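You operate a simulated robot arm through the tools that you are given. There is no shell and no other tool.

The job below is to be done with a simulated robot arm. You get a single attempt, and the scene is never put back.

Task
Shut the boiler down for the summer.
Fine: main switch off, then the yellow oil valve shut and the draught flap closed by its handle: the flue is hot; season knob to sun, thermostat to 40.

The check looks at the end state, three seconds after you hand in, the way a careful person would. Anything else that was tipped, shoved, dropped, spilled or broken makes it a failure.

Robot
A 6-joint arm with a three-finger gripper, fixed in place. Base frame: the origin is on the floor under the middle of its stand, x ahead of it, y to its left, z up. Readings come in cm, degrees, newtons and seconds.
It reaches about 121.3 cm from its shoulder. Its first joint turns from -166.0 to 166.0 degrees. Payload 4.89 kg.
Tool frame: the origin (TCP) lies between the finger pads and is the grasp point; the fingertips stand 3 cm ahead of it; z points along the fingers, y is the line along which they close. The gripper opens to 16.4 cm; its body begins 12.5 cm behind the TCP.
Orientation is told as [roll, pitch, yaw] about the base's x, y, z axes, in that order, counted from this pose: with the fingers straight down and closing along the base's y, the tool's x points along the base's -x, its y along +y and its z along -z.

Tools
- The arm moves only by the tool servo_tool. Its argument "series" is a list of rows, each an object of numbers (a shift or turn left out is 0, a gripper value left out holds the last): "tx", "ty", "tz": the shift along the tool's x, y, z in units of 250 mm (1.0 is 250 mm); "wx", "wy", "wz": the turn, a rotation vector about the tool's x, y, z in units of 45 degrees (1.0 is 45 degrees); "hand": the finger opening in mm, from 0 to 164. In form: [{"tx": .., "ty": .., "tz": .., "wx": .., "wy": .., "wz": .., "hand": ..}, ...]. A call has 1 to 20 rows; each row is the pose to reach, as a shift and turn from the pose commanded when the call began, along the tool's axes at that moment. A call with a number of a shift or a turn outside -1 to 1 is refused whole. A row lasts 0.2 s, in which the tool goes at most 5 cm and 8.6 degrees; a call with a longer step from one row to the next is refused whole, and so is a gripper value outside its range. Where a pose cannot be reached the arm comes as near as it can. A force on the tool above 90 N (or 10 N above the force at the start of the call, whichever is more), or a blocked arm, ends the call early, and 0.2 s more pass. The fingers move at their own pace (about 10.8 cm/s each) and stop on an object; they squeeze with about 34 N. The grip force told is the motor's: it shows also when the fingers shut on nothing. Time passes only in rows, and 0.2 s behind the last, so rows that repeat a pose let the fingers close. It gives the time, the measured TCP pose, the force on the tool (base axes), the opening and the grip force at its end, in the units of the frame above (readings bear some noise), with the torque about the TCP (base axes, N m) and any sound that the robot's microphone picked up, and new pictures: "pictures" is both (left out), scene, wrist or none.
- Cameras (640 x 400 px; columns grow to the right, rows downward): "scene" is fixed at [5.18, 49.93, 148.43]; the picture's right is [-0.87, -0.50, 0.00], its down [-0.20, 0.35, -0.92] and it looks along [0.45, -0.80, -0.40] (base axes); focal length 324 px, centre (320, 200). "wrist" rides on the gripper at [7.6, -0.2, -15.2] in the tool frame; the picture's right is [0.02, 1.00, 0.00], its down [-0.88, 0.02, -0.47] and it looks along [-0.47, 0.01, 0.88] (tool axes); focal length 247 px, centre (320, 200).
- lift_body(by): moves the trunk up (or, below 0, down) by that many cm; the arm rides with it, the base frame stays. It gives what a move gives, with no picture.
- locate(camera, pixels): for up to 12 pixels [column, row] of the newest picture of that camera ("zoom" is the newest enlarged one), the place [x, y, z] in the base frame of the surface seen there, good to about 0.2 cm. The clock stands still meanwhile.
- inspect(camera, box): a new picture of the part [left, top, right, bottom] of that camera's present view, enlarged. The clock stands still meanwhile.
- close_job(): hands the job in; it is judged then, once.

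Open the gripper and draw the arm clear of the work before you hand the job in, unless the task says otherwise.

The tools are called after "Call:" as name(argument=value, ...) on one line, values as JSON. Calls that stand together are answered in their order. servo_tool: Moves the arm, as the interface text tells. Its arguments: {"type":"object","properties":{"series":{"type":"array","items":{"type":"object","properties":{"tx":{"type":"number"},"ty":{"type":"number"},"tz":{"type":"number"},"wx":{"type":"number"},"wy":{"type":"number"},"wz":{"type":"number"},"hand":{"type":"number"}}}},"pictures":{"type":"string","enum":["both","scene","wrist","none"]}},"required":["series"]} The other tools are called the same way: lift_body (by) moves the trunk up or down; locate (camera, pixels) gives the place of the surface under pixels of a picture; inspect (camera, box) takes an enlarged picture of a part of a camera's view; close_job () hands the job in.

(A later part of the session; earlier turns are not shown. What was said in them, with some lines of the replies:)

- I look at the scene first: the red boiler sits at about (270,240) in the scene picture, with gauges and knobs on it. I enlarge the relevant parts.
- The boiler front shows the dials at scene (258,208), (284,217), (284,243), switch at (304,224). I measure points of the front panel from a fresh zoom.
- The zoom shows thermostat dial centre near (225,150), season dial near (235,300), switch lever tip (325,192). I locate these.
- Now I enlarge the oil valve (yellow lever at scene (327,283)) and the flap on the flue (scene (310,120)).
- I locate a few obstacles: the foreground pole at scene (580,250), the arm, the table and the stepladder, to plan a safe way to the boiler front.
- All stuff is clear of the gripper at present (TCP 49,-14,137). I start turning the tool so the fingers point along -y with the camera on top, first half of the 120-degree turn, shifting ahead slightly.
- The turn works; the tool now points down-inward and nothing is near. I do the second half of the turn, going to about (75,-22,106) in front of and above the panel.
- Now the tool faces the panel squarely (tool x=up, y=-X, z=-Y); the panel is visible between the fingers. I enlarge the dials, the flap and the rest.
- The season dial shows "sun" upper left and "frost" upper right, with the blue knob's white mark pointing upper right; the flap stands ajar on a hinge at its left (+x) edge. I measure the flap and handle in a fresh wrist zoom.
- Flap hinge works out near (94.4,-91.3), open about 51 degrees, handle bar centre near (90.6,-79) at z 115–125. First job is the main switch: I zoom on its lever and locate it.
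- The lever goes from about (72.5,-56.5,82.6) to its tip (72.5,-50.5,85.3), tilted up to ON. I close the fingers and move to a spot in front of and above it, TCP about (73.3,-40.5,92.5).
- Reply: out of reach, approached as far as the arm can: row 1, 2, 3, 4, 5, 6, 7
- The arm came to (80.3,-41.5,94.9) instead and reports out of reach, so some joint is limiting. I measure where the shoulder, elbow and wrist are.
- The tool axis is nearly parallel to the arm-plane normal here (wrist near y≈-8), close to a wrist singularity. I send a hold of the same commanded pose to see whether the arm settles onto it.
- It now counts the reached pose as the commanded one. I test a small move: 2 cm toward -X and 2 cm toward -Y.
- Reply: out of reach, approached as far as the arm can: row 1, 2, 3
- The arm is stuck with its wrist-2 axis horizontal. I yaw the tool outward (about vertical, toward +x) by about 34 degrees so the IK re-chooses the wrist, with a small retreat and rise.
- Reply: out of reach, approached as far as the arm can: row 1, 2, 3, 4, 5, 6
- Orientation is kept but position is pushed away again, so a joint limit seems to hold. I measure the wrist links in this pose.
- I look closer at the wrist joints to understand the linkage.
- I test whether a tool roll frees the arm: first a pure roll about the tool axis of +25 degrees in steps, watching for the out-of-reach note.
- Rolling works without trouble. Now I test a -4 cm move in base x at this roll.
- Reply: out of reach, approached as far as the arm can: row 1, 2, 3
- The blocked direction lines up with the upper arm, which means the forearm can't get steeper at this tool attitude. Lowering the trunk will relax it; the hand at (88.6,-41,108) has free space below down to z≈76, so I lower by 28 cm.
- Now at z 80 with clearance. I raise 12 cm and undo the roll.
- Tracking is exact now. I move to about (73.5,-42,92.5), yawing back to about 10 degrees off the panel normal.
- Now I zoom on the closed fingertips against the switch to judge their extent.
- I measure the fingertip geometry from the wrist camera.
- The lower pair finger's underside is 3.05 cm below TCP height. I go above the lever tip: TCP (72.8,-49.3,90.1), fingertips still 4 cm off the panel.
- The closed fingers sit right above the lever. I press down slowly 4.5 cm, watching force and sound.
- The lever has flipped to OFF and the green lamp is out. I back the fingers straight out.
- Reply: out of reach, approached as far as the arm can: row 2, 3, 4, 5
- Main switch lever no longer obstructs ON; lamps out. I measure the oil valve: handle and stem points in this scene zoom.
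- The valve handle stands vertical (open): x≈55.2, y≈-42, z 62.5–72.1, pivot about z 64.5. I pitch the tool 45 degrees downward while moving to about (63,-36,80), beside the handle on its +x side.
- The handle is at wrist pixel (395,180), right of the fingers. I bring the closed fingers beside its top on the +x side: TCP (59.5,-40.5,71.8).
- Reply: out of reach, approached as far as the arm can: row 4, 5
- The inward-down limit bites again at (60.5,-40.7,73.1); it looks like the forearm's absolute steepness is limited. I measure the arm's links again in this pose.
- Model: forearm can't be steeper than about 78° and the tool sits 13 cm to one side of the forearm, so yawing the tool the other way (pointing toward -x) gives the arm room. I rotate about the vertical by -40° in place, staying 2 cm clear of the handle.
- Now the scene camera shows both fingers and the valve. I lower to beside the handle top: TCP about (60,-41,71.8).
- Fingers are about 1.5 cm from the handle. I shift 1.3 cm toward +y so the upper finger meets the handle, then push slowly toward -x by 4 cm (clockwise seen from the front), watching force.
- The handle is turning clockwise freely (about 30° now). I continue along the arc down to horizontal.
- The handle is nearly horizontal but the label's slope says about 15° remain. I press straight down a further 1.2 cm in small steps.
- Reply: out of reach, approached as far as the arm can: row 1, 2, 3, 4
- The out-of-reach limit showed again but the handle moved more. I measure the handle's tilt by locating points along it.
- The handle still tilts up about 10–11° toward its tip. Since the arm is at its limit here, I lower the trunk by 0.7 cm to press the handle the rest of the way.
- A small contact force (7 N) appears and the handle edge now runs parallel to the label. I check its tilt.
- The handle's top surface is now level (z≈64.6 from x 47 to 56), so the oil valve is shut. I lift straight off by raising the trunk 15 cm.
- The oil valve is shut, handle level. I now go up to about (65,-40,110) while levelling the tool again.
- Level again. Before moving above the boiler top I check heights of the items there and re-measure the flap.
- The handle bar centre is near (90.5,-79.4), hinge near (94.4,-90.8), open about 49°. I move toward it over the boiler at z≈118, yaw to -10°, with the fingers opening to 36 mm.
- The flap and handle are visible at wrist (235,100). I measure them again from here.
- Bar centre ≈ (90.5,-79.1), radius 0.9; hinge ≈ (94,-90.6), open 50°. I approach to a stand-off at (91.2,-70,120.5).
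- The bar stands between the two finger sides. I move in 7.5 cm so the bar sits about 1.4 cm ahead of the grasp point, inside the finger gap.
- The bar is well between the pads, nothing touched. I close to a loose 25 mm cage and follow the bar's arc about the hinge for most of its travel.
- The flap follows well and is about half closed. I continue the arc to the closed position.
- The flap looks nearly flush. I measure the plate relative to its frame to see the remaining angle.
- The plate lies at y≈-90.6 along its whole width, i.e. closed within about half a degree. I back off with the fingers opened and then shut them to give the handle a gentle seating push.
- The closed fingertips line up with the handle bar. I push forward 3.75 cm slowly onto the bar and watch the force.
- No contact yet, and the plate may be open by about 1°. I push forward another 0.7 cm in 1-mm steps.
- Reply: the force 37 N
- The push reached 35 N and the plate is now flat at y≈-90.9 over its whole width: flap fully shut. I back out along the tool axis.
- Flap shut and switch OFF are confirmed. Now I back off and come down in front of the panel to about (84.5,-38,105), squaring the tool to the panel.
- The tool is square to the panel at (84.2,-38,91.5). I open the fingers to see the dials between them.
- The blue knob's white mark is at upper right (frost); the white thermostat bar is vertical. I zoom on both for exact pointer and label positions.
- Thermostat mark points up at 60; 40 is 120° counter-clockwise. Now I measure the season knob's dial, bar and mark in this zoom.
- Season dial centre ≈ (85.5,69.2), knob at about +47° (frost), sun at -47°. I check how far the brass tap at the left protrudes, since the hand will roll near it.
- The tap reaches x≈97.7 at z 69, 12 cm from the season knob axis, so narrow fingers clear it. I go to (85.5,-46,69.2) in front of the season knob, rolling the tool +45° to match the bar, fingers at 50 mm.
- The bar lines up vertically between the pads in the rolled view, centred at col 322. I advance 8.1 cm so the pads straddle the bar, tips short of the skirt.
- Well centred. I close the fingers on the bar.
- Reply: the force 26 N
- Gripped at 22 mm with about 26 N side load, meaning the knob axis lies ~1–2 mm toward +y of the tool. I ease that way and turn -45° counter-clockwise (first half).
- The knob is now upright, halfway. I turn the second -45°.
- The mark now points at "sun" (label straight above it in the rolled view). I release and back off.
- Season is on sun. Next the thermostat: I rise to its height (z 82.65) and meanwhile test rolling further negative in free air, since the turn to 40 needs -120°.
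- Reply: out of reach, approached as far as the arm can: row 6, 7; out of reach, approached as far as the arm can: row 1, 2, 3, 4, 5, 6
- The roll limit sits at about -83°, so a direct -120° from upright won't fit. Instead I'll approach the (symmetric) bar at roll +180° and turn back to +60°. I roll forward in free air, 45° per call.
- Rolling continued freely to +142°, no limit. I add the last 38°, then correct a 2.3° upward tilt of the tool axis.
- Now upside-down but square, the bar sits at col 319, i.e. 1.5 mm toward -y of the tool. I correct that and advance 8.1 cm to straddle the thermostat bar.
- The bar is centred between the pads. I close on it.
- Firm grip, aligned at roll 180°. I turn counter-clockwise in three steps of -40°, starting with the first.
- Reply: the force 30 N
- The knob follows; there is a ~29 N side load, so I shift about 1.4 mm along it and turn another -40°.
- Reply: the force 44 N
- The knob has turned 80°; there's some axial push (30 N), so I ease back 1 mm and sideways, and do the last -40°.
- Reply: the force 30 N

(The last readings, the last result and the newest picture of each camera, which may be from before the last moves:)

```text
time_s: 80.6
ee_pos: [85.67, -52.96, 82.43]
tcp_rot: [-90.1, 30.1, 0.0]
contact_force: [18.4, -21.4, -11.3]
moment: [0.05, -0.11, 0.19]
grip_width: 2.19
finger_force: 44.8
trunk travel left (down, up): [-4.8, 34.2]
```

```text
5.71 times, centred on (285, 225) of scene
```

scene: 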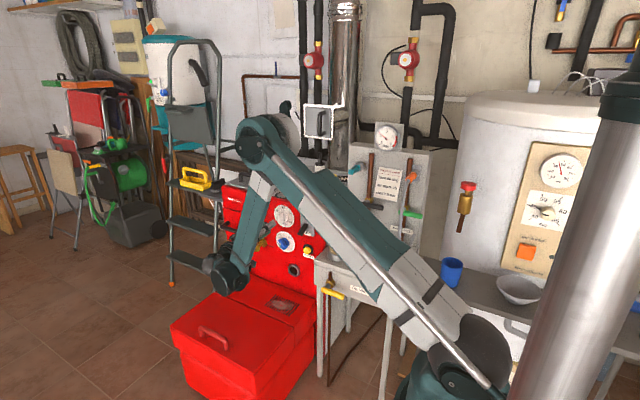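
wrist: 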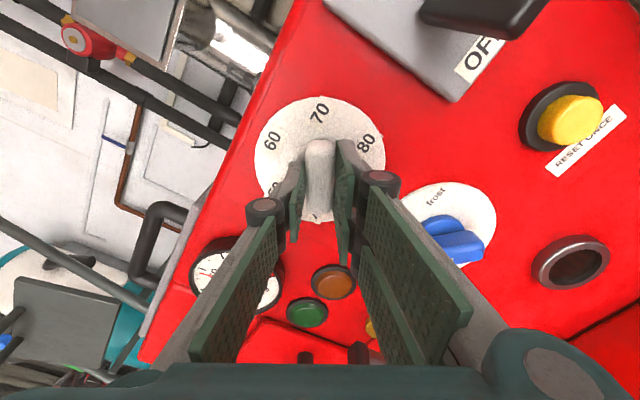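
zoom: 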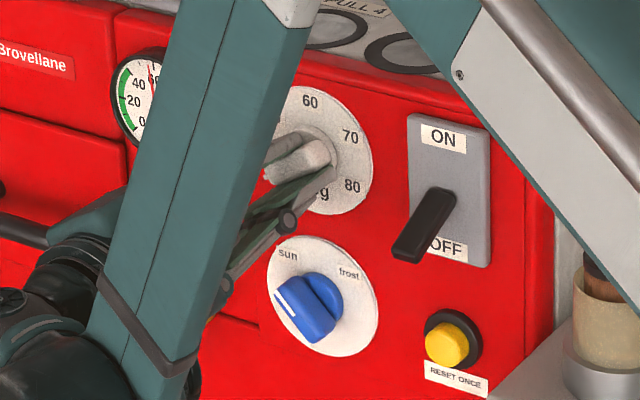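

The bar now lies on the 70–40 line with the mark toward 40. I release and back off.

Call:
servo_tool(series=[{"hand": 50}, {"hand": 50}, {"hand": 50}, {"tz": -0.08}, {"tz": -0.2}, {"tz": -0.36}, {"tz": -0.36}])

Call:
inspect(camera="wrist", box=[250, 80, 400, 230])

Call:
inspect(camera="scene", box=[250, 190, 320, 260])

```text
time_s: 82.2
ee_pos: [85.19, -43.9, 82.63]
tcp_rot: [-90.2, 30.0, -0.1]
contact_force: [0.3, -0.3, 0.1]
moment: [-0.07, 0.01, 0.02]
grip_width: 5.02
finger_force: 0.0
trunk travel left (down, up): [-4.8, 34.2]
```

scene: 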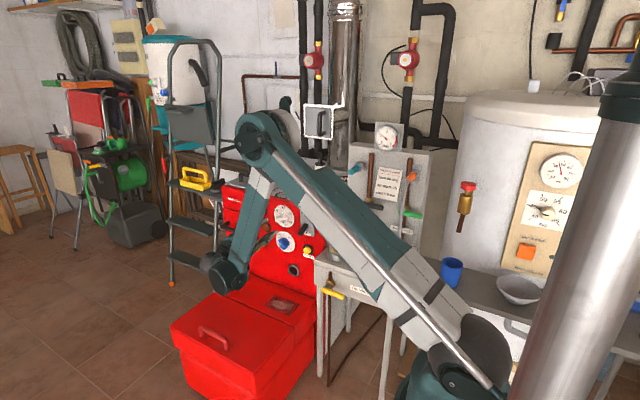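
wrist: 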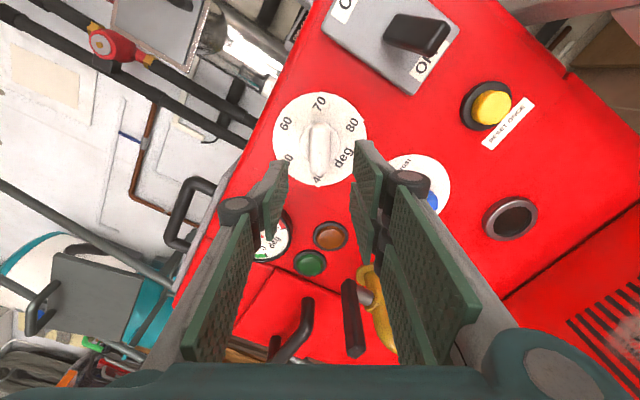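

```text
2.67 times, centred on (325, 155) of wrist
```

zoom: 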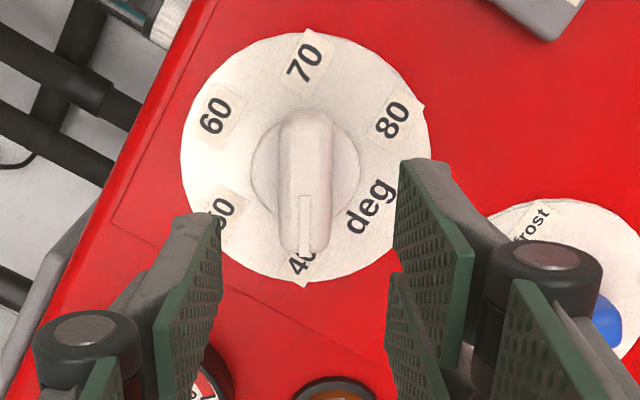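

```text
5.71 times, centred on (285, 225) of scene
```

zoom: 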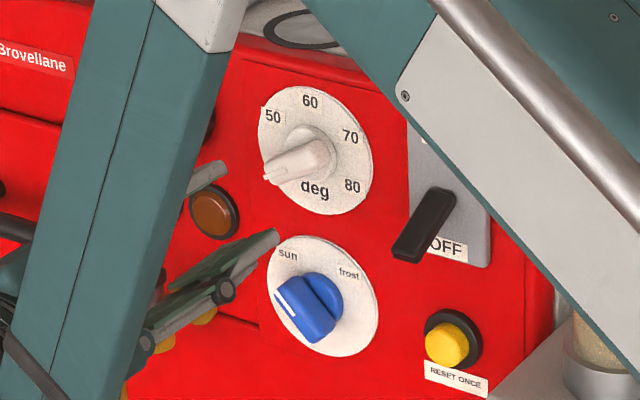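

The mark points at 40. I roll the tool back upright and draw back for a square check view.

Call:
servo_tool(series=[{"wz": -0.167, "tz": -0.04}, {"wz": -0.333, "tz": -0.08}, {"wz": -0.5, "tz": -0.12}, {"wz": -0.667, "tz": -0.16}, {"wz": -0.833, "tz": -0.18}, {"wz": -1.0, "tz": -0.2}], pictures="none")

Call:
servo_tool(series=[{"wz": -0.167, "hand": 110}, {"wz": -0.333}, {"wz": -0.333}], pictures="both")

Call:
inspect(camera="wrist", box=[260, 120, 380, 230])

Call:
inspect(camera="wrist", box=[260, 200, 400, 300])

```text
time_s: 83.6
ee_pos: [85.45, -38.81, 82.38]
tcp_rot: [-90.2, 75.1, -0.2]
contact_force: [0.1, -0.5, -0.2]
moment: [0.04, 0.02, 0.05]
grip_width: 5.01
finger_force: 0.0
trunk travel left (down, up): [-4.8, 34.2]
```

```text
time_s: 84.4
ee_pos: [85.49, -38.73, 82.45]
tcp_rot: [170.9, 89.9, -99.1]
contact_force: [0.5, -0.6, 0.2]
moment: [0.01, 0.0, -0.04]
grip_width: 10.98
finger_force: 0.0
trunk travel left (down, up): [-4.8, 34.2]
```

scene: 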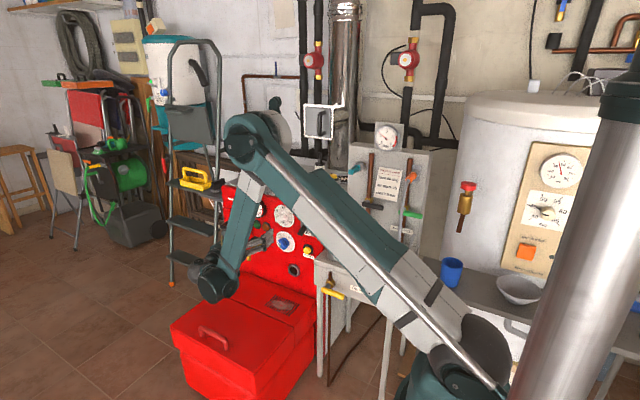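
wrist: 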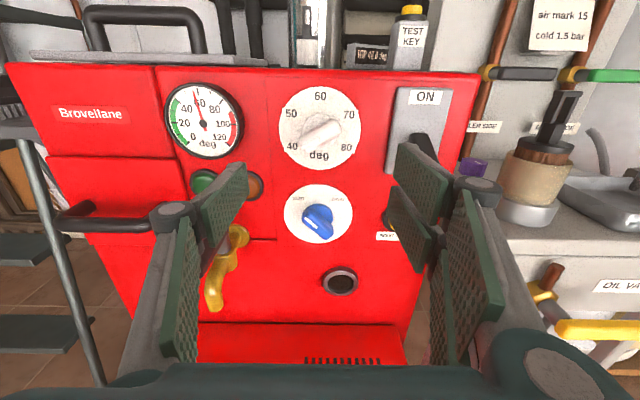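

```text
3.64 times, centred on (320, 175) of wrist
```

zoom: 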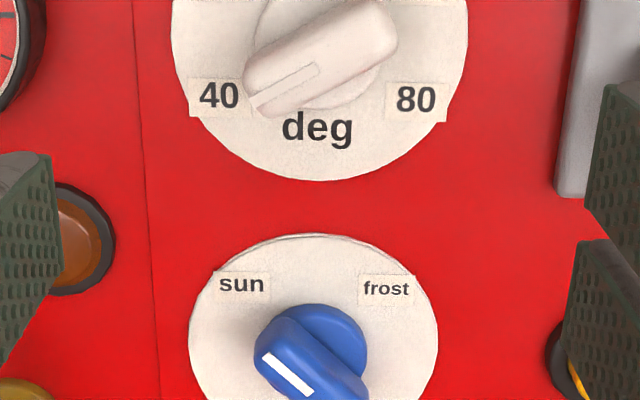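

```text
4.00 times, centred on (330, 250) of wrist
```

zoom: 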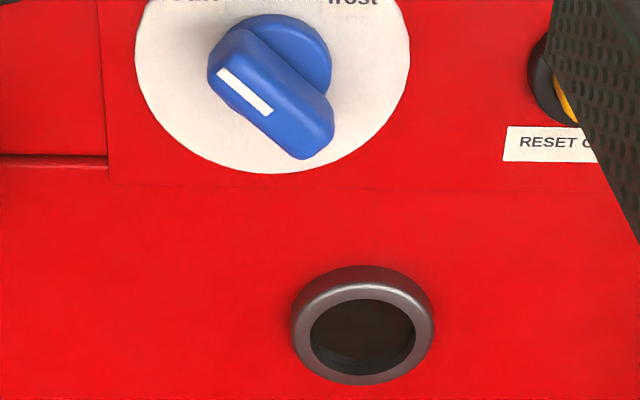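

Both knobs look right. I measure the thermostat mark's angle by locating its ends and the 40 label, and likewise the season mark.

Call:
inspect(camera="wrist", box=[280, 85, 360, 165])

Call:
inspect(camera="wrist", box=[280, 180, 360, 250])

```text
5.00 times, centred on (320, 125) of wrist
```

zoom: 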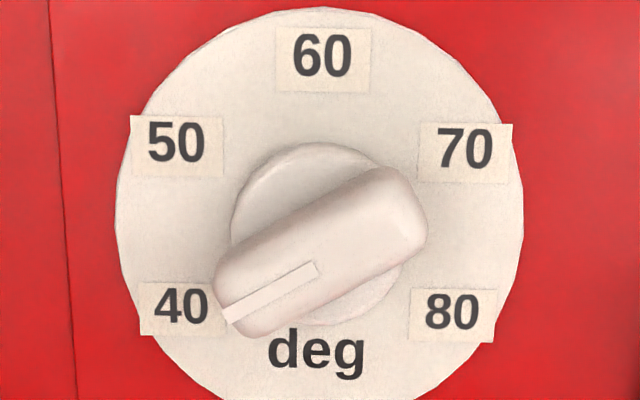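

```text
5.71 times, centred on (320, 215) of wrist
```

zoom: 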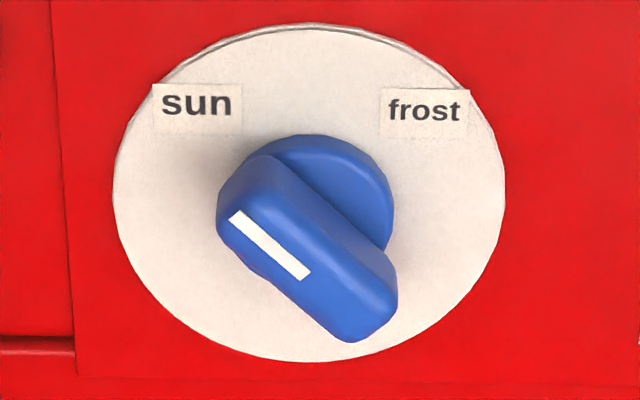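

Thermostat mark measures about 119–120° (on 40) and the season mark about 45° left (on sun). I now draw the open gripper back and up, clear of the work.

Call:
servo_tool(series=[{"tx": 0.1, "ty": 0.02, "tz": -0.12}, {"tx": 0.22, "ty": 0.05, "tz": -0.22}, {"tx": 0.36, "ty": 0.08, "tz": -0.31}, {"tx": 0.5, "ty": 0.11, "tz": -0.4}, {"tx": 0.64, "ty": 0.14, "tz": -0.48}, {"tx": 0.78, "ty": 0.17, "tz": -0.56}, {"tx": 0.92, "ty": 0.2, "tz": -0.64}, {"tx": 0.92, "ty": 0.2, "tz": -0.64}])

Call:
inspect(camera="scene", box=[220, 170, 360, 310])

Call:
inspect(camera="scene", box=[280, 90, 440, 200])

Call:
inspect(camera="wrist", box=[200, 150, 440, 330])

```text
time_s: 86.2
ee_pos: [80.83, -22.83, 105.4]
tcp_rot: [-149.6, 89.9, -59.7]
contact_force: [-0.2, -0.4, -0.2]
moment: [-0.03, 0.02, -0.04]
grip_width: 11.0
finger_force: 0.1
trunk travel left (down, up): [-4.8, 34.2]
```

scene: 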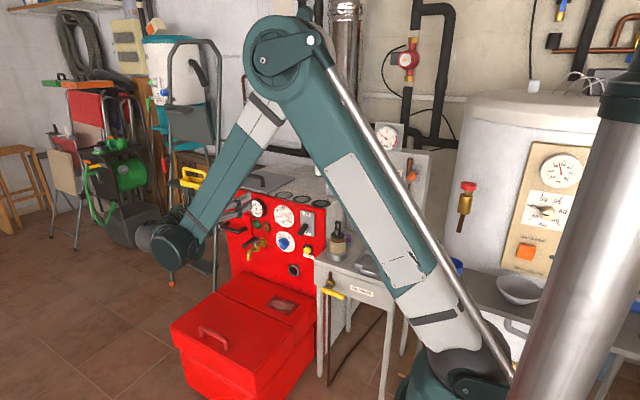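
wrist: 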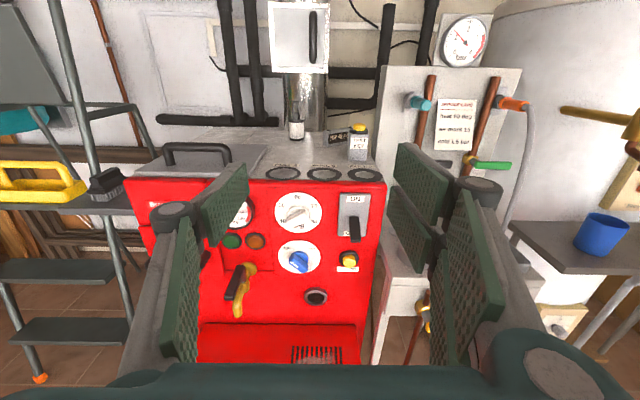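

```text
2.86 times, centred on (290, 240) of scene
```

zoom: 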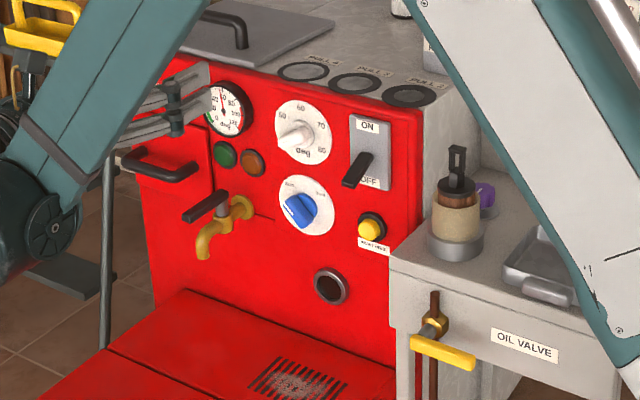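

```text
3.64 times, centred on (360, 145) of scene
```

zoom: 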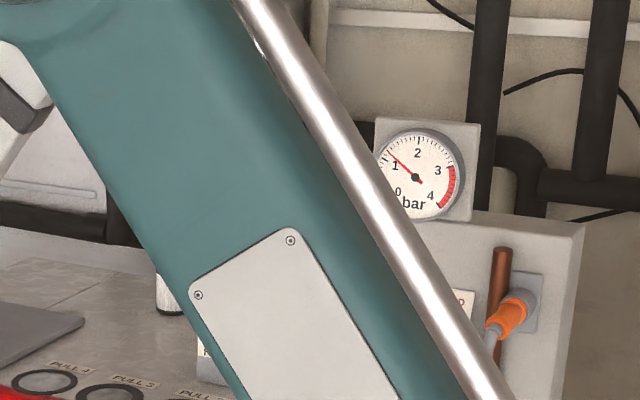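

```text
2.22 times, centred on (320, 240) of wrist
```

zoom: 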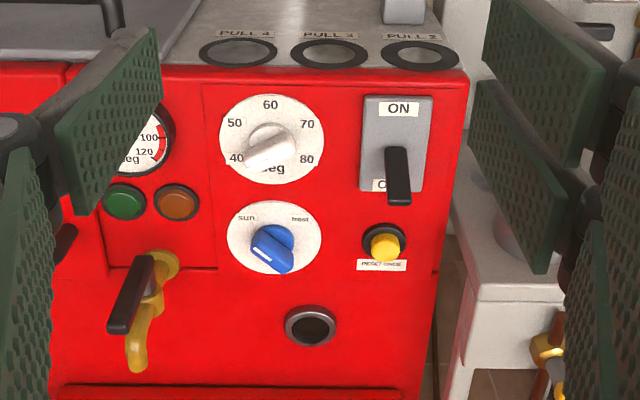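

Everything looks as asked: switch OFF, valve handle level, knobs on sun and 40. One last check of the flap plate against its frame.

Call:
inspect(camera="wrist", box=[255, 0, 345, 85])

Call:
locate(camera="zoom", pixels=[[150, 100], [150, 250], [250, 150], [330, 150], [390, 150], [200, 200], [380, 250]])

```text
4.71 times, centred on (300, 42) of wrist
```

zoom: 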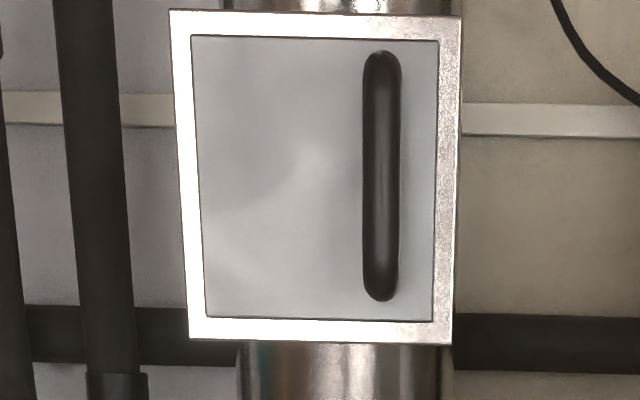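

```text
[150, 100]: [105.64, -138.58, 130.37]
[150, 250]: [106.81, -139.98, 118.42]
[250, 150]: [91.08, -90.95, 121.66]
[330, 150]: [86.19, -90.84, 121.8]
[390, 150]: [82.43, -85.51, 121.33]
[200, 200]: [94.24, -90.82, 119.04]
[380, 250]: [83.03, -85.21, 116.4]
```

The flap is flush in its frame (plate at y≈-90.9 throughout), the gripper is open and clear, and all five settings are done. I hand the job in.

Call:
close_job()

```text
The job is handed in.
```

The boiler is shut down for the summer, and I've handed the job in. I don't have the result of the check yet.

- **Main switch:** off. It was done first, and the green lamp went out.
- **Yellow oil valve:** shut. The handle is now level, at right angles to the pipe.
- **Draught flap:** closed by its handle and pushed flush into its frame. The gripper kept clear of the hot flue.
- **Season knob:** on sun.
- **Thermostat:** on 40. The mark measured within about a degree of the label.

The gripper is open and drawn back, clear of the boiler. In the last pictures nothing else looked tipped, moved or spilled.
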